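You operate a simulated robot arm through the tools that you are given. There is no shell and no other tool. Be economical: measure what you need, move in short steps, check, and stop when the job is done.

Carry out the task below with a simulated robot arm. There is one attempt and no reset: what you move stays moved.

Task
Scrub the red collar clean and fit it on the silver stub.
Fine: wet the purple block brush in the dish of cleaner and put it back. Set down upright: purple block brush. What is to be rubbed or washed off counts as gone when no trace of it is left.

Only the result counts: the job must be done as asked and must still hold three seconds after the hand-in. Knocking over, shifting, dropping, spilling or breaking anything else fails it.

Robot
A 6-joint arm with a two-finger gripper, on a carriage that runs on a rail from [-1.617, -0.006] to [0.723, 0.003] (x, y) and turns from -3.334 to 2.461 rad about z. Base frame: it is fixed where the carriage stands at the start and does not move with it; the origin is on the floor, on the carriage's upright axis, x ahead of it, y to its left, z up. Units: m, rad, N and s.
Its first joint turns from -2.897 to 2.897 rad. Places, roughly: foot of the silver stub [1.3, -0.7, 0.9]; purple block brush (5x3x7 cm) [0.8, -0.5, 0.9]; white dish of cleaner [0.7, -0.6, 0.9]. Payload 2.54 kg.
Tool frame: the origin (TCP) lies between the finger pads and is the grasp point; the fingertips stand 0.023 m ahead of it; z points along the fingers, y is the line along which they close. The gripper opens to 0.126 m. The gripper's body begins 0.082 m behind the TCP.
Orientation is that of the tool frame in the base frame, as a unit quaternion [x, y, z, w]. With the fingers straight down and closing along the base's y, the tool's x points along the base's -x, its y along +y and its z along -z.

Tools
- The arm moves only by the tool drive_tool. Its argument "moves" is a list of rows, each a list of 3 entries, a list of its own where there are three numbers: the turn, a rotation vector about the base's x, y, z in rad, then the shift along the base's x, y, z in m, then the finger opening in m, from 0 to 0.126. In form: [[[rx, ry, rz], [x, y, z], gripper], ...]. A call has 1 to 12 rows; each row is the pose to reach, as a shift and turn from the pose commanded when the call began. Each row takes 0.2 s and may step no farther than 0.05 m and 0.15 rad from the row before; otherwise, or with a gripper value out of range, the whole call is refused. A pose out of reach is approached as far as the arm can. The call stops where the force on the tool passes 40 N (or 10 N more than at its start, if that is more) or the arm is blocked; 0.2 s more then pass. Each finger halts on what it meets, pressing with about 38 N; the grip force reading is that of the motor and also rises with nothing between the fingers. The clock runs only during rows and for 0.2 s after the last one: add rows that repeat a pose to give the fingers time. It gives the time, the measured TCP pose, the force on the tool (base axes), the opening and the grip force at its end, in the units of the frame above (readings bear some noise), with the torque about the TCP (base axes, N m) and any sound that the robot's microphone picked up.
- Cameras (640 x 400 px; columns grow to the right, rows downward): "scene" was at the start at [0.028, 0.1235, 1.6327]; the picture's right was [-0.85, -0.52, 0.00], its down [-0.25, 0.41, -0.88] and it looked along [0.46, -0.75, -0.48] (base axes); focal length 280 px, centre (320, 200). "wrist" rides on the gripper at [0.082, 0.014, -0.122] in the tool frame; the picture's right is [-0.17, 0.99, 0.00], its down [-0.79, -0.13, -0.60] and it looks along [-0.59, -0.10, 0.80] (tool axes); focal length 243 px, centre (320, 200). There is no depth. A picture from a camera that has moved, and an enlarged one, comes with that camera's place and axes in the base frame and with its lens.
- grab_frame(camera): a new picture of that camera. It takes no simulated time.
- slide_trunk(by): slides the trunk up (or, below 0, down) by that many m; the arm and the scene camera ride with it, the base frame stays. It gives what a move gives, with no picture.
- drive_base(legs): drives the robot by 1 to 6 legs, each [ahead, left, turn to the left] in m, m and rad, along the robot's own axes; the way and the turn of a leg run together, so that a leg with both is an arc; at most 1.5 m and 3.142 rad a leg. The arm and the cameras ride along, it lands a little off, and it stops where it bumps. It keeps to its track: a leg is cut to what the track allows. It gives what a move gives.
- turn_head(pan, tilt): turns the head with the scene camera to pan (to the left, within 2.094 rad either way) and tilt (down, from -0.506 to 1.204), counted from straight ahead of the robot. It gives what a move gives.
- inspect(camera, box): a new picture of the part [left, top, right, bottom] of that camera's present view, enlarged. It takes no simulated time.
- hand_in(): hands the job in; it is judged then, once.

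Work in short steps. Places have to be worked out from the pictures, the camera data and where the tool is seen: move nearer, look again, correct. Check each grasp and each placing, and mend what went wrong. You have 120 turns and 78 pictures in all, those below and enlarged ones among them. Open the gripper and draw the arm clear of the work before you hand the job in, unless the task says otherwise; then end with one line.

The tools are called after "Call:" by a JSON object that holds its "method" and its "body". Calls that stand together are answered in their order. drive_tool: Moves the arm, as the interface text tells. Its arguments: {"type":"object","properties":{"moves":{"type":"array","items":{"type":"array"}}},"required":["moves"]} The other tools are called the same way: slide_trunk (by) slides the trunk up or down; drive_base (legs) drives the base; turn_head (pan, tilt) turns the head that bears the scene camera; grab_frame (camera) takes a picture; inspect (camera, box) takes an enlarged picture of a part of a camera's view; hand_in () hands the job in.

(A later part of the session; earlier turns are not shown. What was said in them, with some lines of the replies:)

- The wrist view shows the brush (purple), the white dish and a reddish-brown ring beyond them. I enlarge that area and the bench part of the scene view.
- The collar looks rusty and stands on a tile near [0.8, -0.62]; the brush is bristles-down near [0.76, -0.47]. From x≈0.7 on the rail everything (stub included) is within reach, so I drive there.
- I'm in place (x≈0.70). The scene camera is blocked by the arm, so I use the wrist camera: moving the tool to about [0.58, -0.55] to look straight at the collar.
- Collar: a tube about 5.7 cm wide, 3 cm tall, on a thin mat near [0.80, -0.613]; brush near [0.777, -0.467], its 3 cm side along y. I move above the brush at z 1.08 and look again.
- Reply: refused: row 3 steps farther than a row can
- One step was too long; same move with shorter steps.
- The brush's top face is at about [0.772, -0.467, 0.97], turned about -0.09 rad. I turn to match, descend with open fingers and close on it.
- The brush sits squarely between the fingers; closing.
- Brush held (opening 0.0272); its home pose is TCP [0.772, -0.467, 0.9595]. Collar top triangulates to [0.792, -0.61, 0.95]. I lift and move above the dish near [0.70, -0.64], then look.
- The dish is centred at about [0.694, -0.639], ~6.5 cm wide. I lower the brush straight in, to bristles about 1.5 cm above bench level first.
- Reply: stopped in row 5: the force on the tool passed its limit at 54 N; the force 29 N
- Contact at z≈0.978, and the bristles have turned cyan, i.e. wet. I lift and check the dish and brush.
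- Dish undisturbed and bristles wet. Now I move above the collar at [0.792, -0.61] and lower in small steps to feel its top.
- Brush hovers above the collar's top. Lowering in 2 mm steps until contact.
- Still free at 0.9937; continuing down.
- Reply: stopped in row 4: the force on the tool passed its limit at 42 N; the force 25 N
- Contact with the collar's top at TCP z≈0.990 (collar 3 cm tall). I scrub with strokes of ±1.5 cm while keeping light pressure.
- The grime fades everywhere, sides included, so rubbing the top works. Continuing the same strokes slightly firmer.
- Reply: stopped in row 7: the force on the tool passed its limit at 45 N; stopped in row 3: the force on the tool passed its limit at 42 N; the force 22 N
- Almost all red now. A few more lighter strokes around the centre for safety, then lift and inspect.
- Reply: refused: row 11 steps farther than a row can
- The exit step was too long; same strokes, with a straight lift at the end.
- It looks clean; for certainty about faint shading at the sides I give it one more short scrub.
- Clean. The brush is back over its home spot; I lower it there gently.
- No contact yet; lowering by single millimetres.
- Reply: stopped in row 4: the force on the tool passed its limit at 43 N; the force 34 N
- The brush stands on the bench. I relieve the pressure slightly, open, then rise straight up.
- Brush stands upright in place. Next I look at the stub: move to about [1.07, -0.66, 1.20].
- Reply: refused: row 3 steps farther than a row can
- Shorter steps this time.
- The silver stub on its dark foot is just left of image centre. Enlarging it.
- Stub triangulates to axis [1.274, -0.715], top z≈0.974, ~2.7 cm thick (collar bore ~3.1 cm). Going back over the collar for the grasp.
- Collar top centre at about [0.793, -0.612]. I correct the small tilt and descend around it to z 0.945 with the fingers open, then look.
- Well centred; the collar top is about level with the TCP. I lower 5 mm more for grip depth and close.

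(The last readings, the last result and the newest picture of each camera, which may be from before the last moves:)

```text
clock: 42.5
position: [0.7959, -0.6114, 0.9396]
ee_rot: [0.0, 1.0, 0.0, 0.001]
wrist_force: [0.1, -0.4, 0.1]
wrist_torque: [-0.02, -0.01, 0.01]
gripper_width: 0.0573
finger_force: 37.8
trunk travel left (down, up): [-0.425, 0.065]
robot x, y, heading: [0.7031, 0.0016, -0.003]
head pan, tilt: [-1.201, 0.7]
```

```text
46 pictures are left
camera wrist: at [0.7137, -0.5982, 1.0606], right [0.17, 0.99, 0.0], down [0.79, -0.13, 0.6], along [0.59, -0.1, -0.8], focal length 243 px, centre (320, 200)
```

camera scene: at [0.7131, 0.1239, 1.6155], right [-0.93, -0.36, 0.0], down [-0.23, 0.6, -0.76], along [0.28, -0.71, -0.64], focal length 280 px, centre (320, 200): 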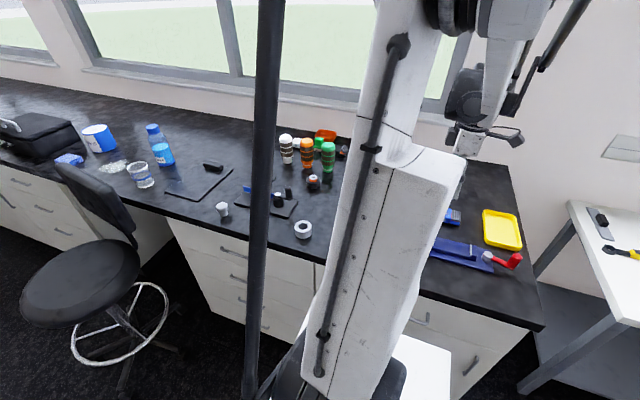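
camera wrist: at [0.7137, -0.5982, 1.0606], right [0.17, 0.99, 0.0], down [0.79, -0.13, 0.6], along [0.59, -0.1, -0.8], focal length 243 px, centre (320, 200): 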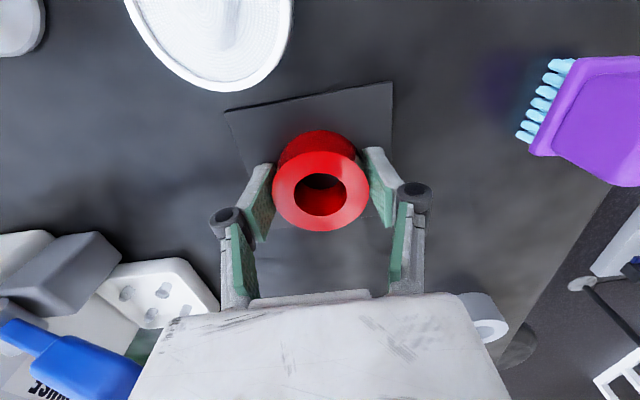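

Collar gripped (0.0573). Lift and carry toward the stub, staying high; then view.

Call:
{"method": "drive_tool", "body": {"moves": [[[0, 0, 0], [0, 0, 0.04], 0.045], [[0, 0, 0], [0, 0, 0.08], 0.045], [[0, 0, 0], [0, 0, 0.12], 0.045], [[0, 0, 0], [0.03, -0.01, 0.15], 0.045], [[0, 0, 0], [0.075, -0.015, 0.16], 0.045], [[0, 0, 0], [0.12, -0.02, 0.16], 0.045], [[0, 0, 0], [0.165, -0.025, 0.16], 0.045], [[0, 0, 0], [0.21, -0.03, 0.16], 0.045], [[0, 0, 0], [0.255, -0.04, 0.16], 0.045], [[0, 0, 0], [0.3, -0.05, 0.16], 0.045], [[0, 0, 0], [0.3, -0.05, 0.16], 0.045]]}}

Call:
{"method": "grab_frame", "body": {"camera": "wrist"}}

Call:
{"method": "inspect", "body": {"camera": "wrist", "box": [256, 120, 384, 250]}}

```text
clock: 44.9
position: [1.0942, -0.6597, 1.0985]
ee_rot: [0.001, 1.0, 0.0, 0.001]
wrist_force: [-0.2, 0.4, -1.6]
wrist_torque: [0.04, -0.02, 0.0]
gripper_width: 0.0574
finger_force: 37.9
trunk travel left (down, up): [-0.425, 0.065]
robot x, y, heading: [0.7007, 0.0025, -0.008]
head pan, tilt: [-1.201, 0.7]
```

```text
45 pictures are left
camera wrist: at [1.0129, -0.6474, 1.2189], right [0.17, 0.99, 0.0], down [0.79, -0.13, 0.6], along [0.59, -0.1, -0.8], focal length 243 px, centre (320, 200)
```

wrist: 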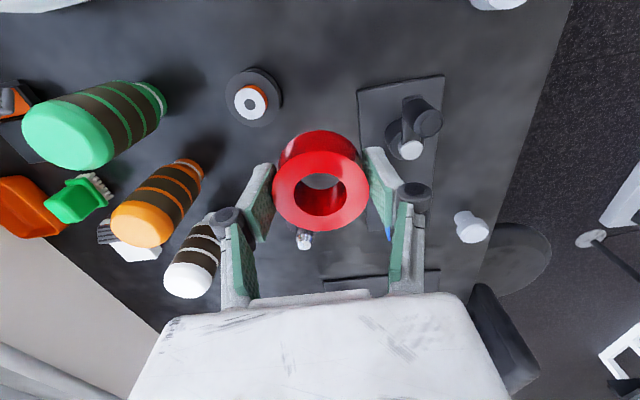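

```text
3.08 times, centred on (320, 185) of wrist
camera zoom: at [1.0129, -0.6474, 1.2189], right [0.17, 0.99, 0.0], down [0.79, -0.13, 0.6], along [0.59, -0.1, -0.8], focal length 746 px, centre (320, 246)
```

zoom: 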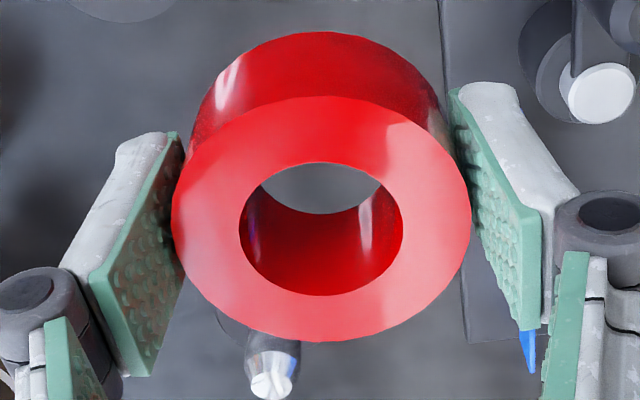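

Collar is clean all over what's visible and centred on the TCP; stub again computes to [1.272, -0.715]. I move directly above it at TCP z≈1.06.

Call:
{"method": "drive_tool", "body": {"moves": [[[0, 0, 0], [0.045, -0.014, 0], 0.045], [[0, 0, 0], [0.09, -0.028, 0], 0.045], [[0, 0, 0], [0.135, -0.042, 0], 0.045], [[0, 0, 0], [0.179, -0.0555, 0], 0.045], [[0, 0, 0], [0.179, -0.0555, -0.03], 0.045], [[0, 0, 0], [0.179, -0.0555, -0.04], 0.045], [[0, 0, 0], [0.179, -0.0555, -0.04], 0.045]]}}

Call:
{"method": "grab_frame", "body": {"camera": "wrist"}}

Call:
{"method": "grab_frame", "body": {"camera": "scene"}}

```text
clock: 46.5
position: [1.2746, -0.7184, 1.0593]
ee_rot: [0.001, 1.0, 0.0, 0.001]
wrist_force: [0.6, -0.1, -2.3]
wrist_torque: [-0.01, 0.0, -0.01]
gripper_width: 0.0576
finger_force: 38.0
trunk travel left (down, up): [-0.425, 0.065]
robot x, y, heading: [0.7014, 0.0072, -0.002]
head pan, tilt: [-1.201, 0.7]
```

```text
43 pictures are left
camera wrist: at [1.193, -0.7043, 1.1795], right [0.17, 0.99, 0.0], down [0.79, -0.13, 0.6], along [0.59, -0.1, -0.8], focal length 243 px, centre (320, 200)
```

wrist: 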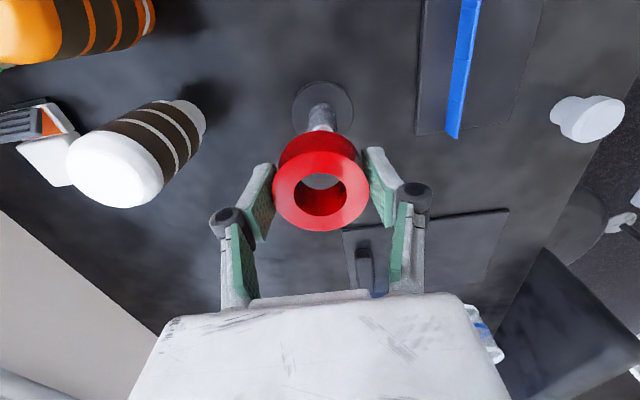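

```text
42 pictures are left
camera scene: at [0.7139, 0.1241, 1.6155], right [-0.93, -0.36, 0.0], down [-0.23, 0.6, -0.76], along [0.28, -0.71, -0.64], focal length 280 px, centre (320, 200)
```

scene: 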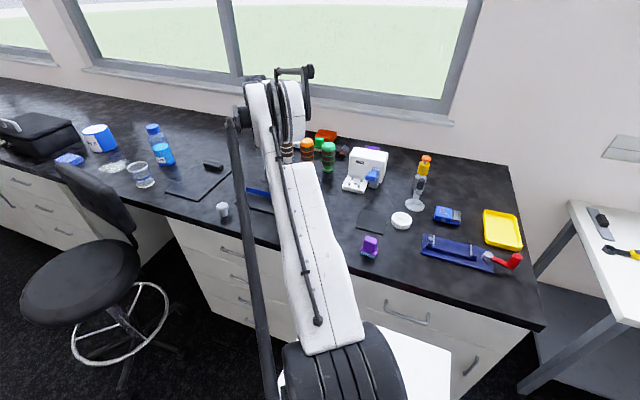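

Inspecting the stub's foot from this view to refine its axis.

Call:
{"method": "inspect", "body": {"camera": "wrist", "box": [272, 70, 368, 150]}}

```text
5.00 times, centred on (320, 110) of wrist
camera zoom: at [1.193, -0.7043, 1.1795], right [0.17, 0.99, 0.0], down [0.79, -0.13, 0.6], along [0.59, -0.1, -0.8], focal length 1213 px, centre (320, 650)
```

zoom: 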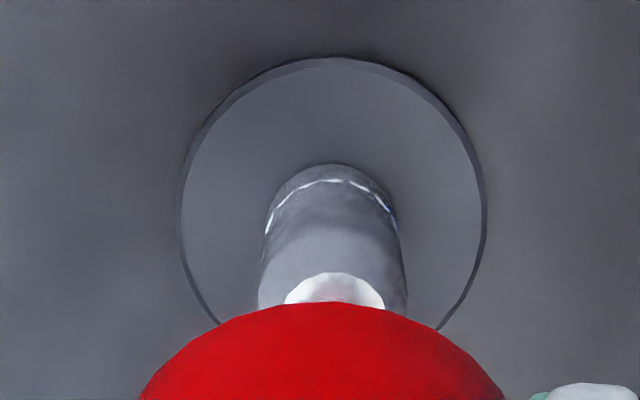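

Relative to the tool's vertical, the stub lies 2.8 mm toward +y and matches in x. I correct that and descend, starting the collar over the stub.

Call:
{"method": "drive_tool", "body": {"moves": [[[0, 0, 0], [0, 0.0028, 0], 0.045], [[0, 0, 0], [0, 0.0028, -0.025], 0.045], [[0, 0, 0], [0, 0.0028, -0.045], 0.045], [[0, 0, 0], [0, 0.0028, -0.053], 0.045], [[0, 0, 0], [0, 0.0028, -0.06], 0.045], [[0, 0, 0], [0, 0.0028, -0.067], 0.045], [[0, 0, 0], [0, 0.0028, -0.074], 0.045], [[0, 0, 0], [0, 0.0028, -0.074], 0.045]]}}

Call:
{"method": "grab_frame", "body": {"camera": "wrist"}}

```text
clock: 48.3
position: [1.2755, -0.7146, 0.9841]
ee_rot: [0.001, 1.0, 0.0, 0.001]
wrist_force: [0.1, -0.3, -1.7]
wrist_torque: [-0.02, 0.01, -0.01]
gripper_width: 0.0574
finger_force: 38.1
trunk travel left (down, up): [-0.425, 0.065]
robot x, y, heading: [0.7038, 0.007, -0.003]
head pan, tilt: [-1.201, 0.7]
```

```text
40 pictures are left
camera wrist: at [1.1923, -0.7007, 1.1058], right [0.17, 0.99, 0.0], down [0.79, -0.13, 0.6], along [0.59, -0.1, -0.8], focal length 243 px, centre (320, 200)
```

wrist: 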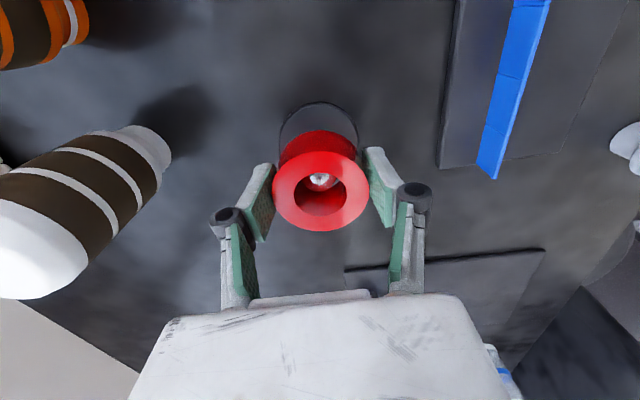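

The stub tip is visible inside the bore, centred, without contact force. I continue down in small steps.

Call:
{"method": "drive_tool", "body": {"moves": [[[0, 0, 0], [0, 0, -0.006], 0.045], [[0, 0, 0], [0, 0, -0.012], 0.045], [[0, 0, 0], [0, 0, -0.018], 0.045], [[0, 0, 0], [0, 0, -0.024], 0.045], [[0, 0, 0], [0, 0, -0.03], 0.045], [[0, 0, 0], [0, 0, -0.034], 0.045], [[0, 0, 0], [0, 0, -0.034], 0.045]]}}

Call:
{"method": "inspect", "body": {"camera": "wrist", "box": [256, 100, 384, 250]}}

```text
clock: 49.9
position: [1.2743, -0.7138, 0.9496]
ee_rot: [0.001, 1.0, 0.0, 0.001]
wrist_force: [-0.5, 0.6, -1.8]
wrist_torque: [0.03, 0.01, -0.03]
gripper_width: 0.0573
finger_force: 37.8
trunk travel left (down, up): [-0.425, 0.065]
robot x, y, heading: [0.7038, -0.0001, -0.0]
head pan, tilt: [-1.201, 0.7]
```

```text
2.67 times, centred on (320, 175) of wrist
camera zoom: at [1.1924, -0.7007, 1.0718], right [0.17, 0.99, 0.0], down [0.79, -0.13, 0.6], along [0.59, -0.1, -0.8], focal length 647 px, centre (320, 267)
```

zoom: 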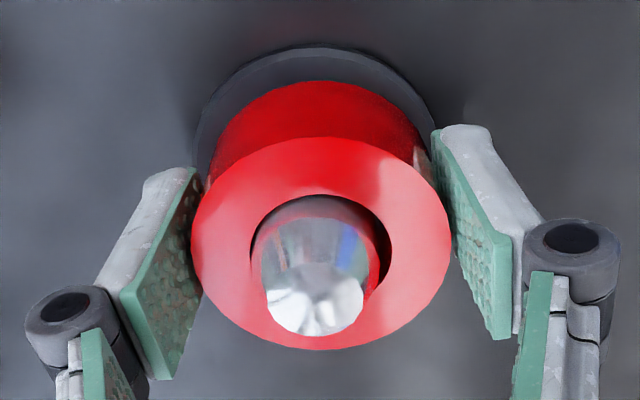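

The collar is well down the stub. Lowering in 1.5 mm steps until it seats.

Call:
{"method": "drive_tool", "body": {"moves": [[[0, 0, 0], [0, 0, -0.0015], 0.045], [[0, 0, 0], [0, 0, -0.003], 0.045], [[0, 0, 0], [0, 0, -0.0045], 0.045], [[0, 0, 0], [0, 0, -0.006], 0.045], [[0, 0, 0], [0, 0, -0.006], 0.045]]}}

```text
clock: 51.1
position: [1.2744, -0.7138, 0.946]
ee_rot: [0.001, 1.0, 0.0, 0.001]
wrist_force: [0.7, -0.5, -0.7]
wrist_torque: [-0.03, 0.01, 0.03]
gripper_width: 0.0575
finger_force: 37.9
trunk travel left (down, up): [-0.425, 0.065]
robot x, y, heading: [0.7021, 0.0049, -0.001]
head pan, tilt: [-1.201, 0.7]
```

Call:
{"method": "drive_tool", "body": {"moves": [[[0, 0, 0], [0, 0, -0.001], 0.045], [[0, 0, 0], [0, 0, -0.002], 0.045], [[0, 0, 0], [0, 0, -0.003], 0.045], [[0, 0, 0], [0, 0, -0.003], 0.045]]}}

Call:
{"method": "inspect", "body": {"camera": "wrist", "box": [256, 100, 384, 250]}}

```text
clock: 52.1
position: [1.274, -0.7144, 0.9423]
ee_rot: [0.001, 1.0, 0.0, 0.001]
wrist_force: [0.5, -0.3, -1.2]
wrist_torque: [-0.03, -0.03, 0.0]
gripper_width: 0.0576
finger_force: 37.7
trunk travel left (down, up): [-0.425, 0.065]
robot x, y, heading: [0.7036, 0.0001, -0.002]
head pan, tilt: [-1.201, 0.7]
```

```text
2.67 times, centred on (320, 175) of wrist
camera zoom: at [1.1925, -0.7006, 1.0631], right [0.17, 0.99, 0.0], down [0.79, -0.13, 0.6], along [0.59, -0.1, -0.8], focal length 647 px, centre (320, 267)
```

zoom: 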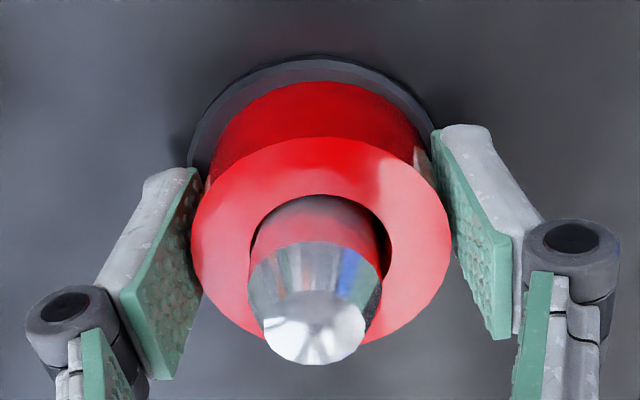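

Still no contact but very close to the foot; a few more millimetre steps.

Call:
{"method": "drive_tool", "body": {"moves": [[[0, 0, 0], [0, 0, -0.001], 0.045], [[0, 0, 0], [0, 0, -0.002], 0.045], [[0, 0, 0], [0, 0, -0.003], 0.045], [[0, 0, 0], [0, 0, -0.004], 0.045], [[0, 0, 0], [0, 0, -0.004], 0.045]]}}

```text
clock: 53.3
position: [1.2735, -0.7133, 0.9402]
ee_rot: [0.001, 1.0, -0.002, 0.001]
wrist_force: [6.8, -10.1, 27.9]
wrist_torque: [-0.33, -0.19, 0.02]
gripper_width: 0.0576
finger_force: 37.9
trunk travel left (down, up): [-0.425, 0.065]
robot x, y, heading: [0.703, -0.0, 0.001]
head pan, tilt: [-1.201, 0.7]
```

Seated: 28 N upward at z 0.940. I ease off a little, open and rise straight up.

Call:
{"method": "drive_tool", "body": {"moves": [[[0, 0, 0], [0, 0, 0.002], 0.045], [[0, 0, 0], [0, 0, 0.002], 0.065], [[0, 0, 0], [0, 0, 0.002], 0.085], [[0, 0, 0], [0, 0, 0.002], 0.085], [[0, 0, 0], [0, 0, 0.002], 0.085], [[0, 0, 0], [0, 0, 0.03], 0.085], [[0, 0, 0], [0, 0, 0.07], 0.085], [[0, 0, 0], [0, 0, 0.11], 0.085], [[0, 0, 0], [0, 0, 0.11], 0.085]]}}

Call:
{"method": "inspect", "body": {"camera": "wrist", "box": [240, 60, 400, 160]}}

```text
clock: 55.3
position: [1.2736, -0.7134, 1.0482]
ee_rot: [0.002, 1.0, 0.0, 0.001]
wrist_force: [-0.8, -0.3, 0.3]
wrist_torque: [-0.03, -0.01, 0.01]
gripper_width: 0.0851
finger_force: 0.0
trunk travel left (down, up): [-0.425, 0.065]
robot x, y, heading: [0.6991, -0.0012, -0.001]
head pan, tilt: [-1.201, 0.7]
```

```text
4.00 times, centred on (320, 110) of wrist
camera zoom: at [1.1916, -0.7007, 1.1701], right [0.17, 0.99, 0.0], down [0.79, -0.13, 0.6], along [0.59, -0.1, -0.8], focal length 970 px, centre (320, 560)
```

zoom: 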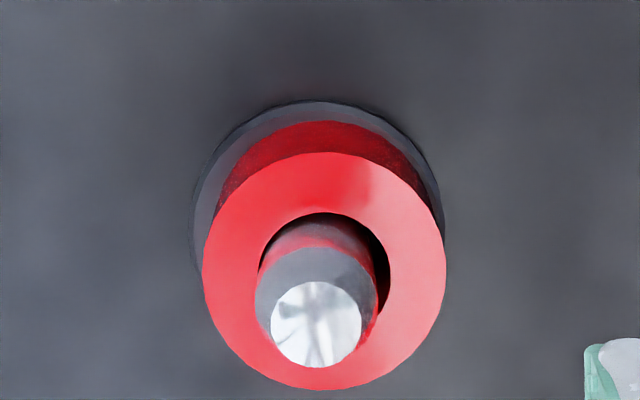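

The collar sits on the stub's foot. I retreat the arm up and back, then check everything from the scene and wrist cameras.

Call:
{"method": "drive_tool", "body": {"moves": [[[0, 0, 0], [0, 0, 0.045], 0.085], [[0, 0, 0], [0, 0, 0.09], 0.085], [[0, 0, 0], [-0.03, 0.01, 0.12], 0.085], [[0, 0, 0], [-0.075, 0.02, 0.13], 0.085], [[0, 0, 0], [-0.12, 0.03, 0.14], 0.085], [[0, 0, 0], [-0.165, 0.04, 0.15], 0.085], [[0, 0, 0], [-0.21, 0.05, 0.15], 0.085], [[0, 0, 0], [-0.25, 0.07, 0.15], 0.085], [[0, 0, 0], [-0.29, 0.09, 0.15], 0.085], [[0, 0, 0], [-0.33, 0.11, 0.15], 0.085], [[0, 0, 0], [-0.37, 0.13, 0.15], 0.085]]}}

Call:
{"method": "grab_frame", "body": {"camera": "wrist"}}

Call:
{"method": "grab_frame", "body": {"camera": "scene"}}

```text
clock: 57.7
position: [0.9041, -0.5835, 1.1991]
ee_rot: [0.001, 1.0, 0.0, 0.0]
wrist_force: [0.1, 0.6, -0.2]
wrist_torque: [-0.01, 0.02, 0.02]
gripper_width: 0.0851
finger_force: 0.0
trunk travel left (down, up): [-0.425, 0.065]
robot x, y, heading: [0.7023, 0.0041, -0.003]
head pan, tilt: [-1.201, 0.7]
```

```text
36 pictures are left
camera wrist: at [0.8219, -0.57, 1.3196], right [0.17, 0.99, 0.0], down [0.79, -0.13, 0.6], along [0.59, -0.1, -0.8], focal length 243 px, centre (320, 200)
```

wrist: 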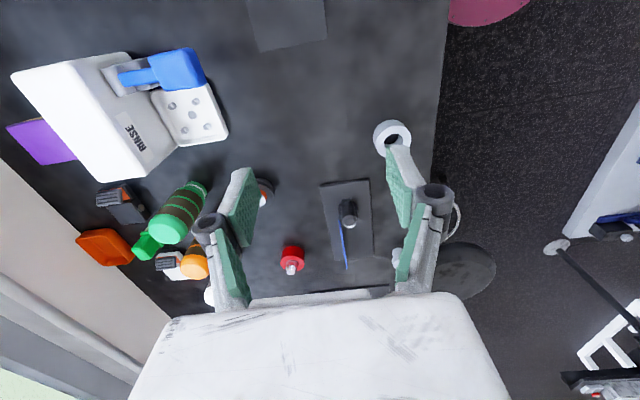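

```text
35 pictures are left
camera scene: at [0.7134, 0.1244, 1.6155], right [-0.93, -0.36, 0.0], down [-0.23, 0.6, -0.77], along [0.28, -0.71, -0.64], focal length 280 px, centre (320, 200)
```

scene: 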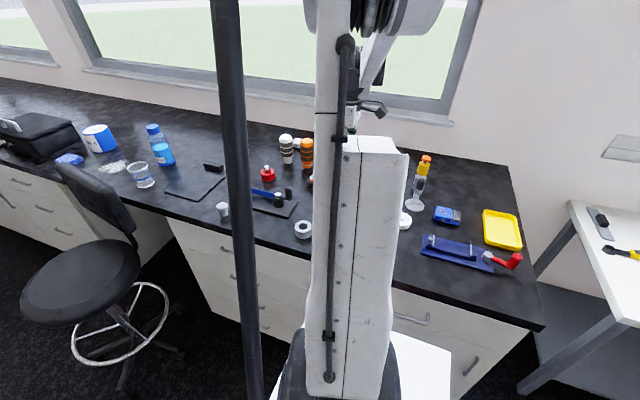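

Call:
{"method": "inspect", "body": {"camera": "scene", "box": [236, 155, 300, 195]}}

```text
10.00 times, centred on (268, 175) of scene
camera zoom: at [0.7134, 0.1244, 1.6155], right [-0.93, -0.36, 0.0], down [-0.23, 0.6, -0.77], along [0.28, -0.71, -0.64], focal length 2798 px, centre (840, 450)
```

zoom: 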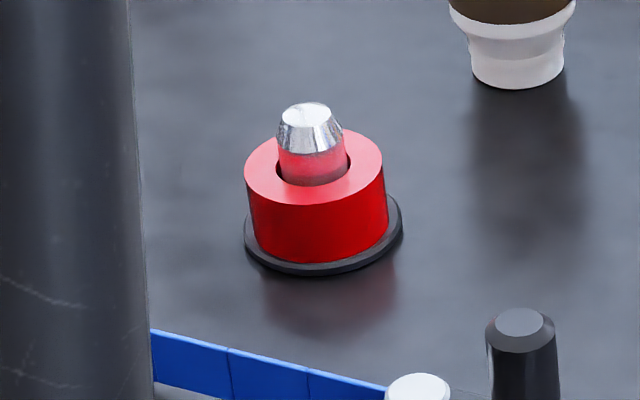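

The collar is clean and seated flat on the stub's foot, the brush stands upright at its place, nothing else moved, and the arm is clear with the gripper open. Handing in.

Call:
{"method": "hand_in", "body": {}}

```text
The job is handed in.
```

The red collar is scrubbed clean and seated on the silver stub. The purple brush was wetted in the cleaner and stands upright back in its place, and the job is handed in.
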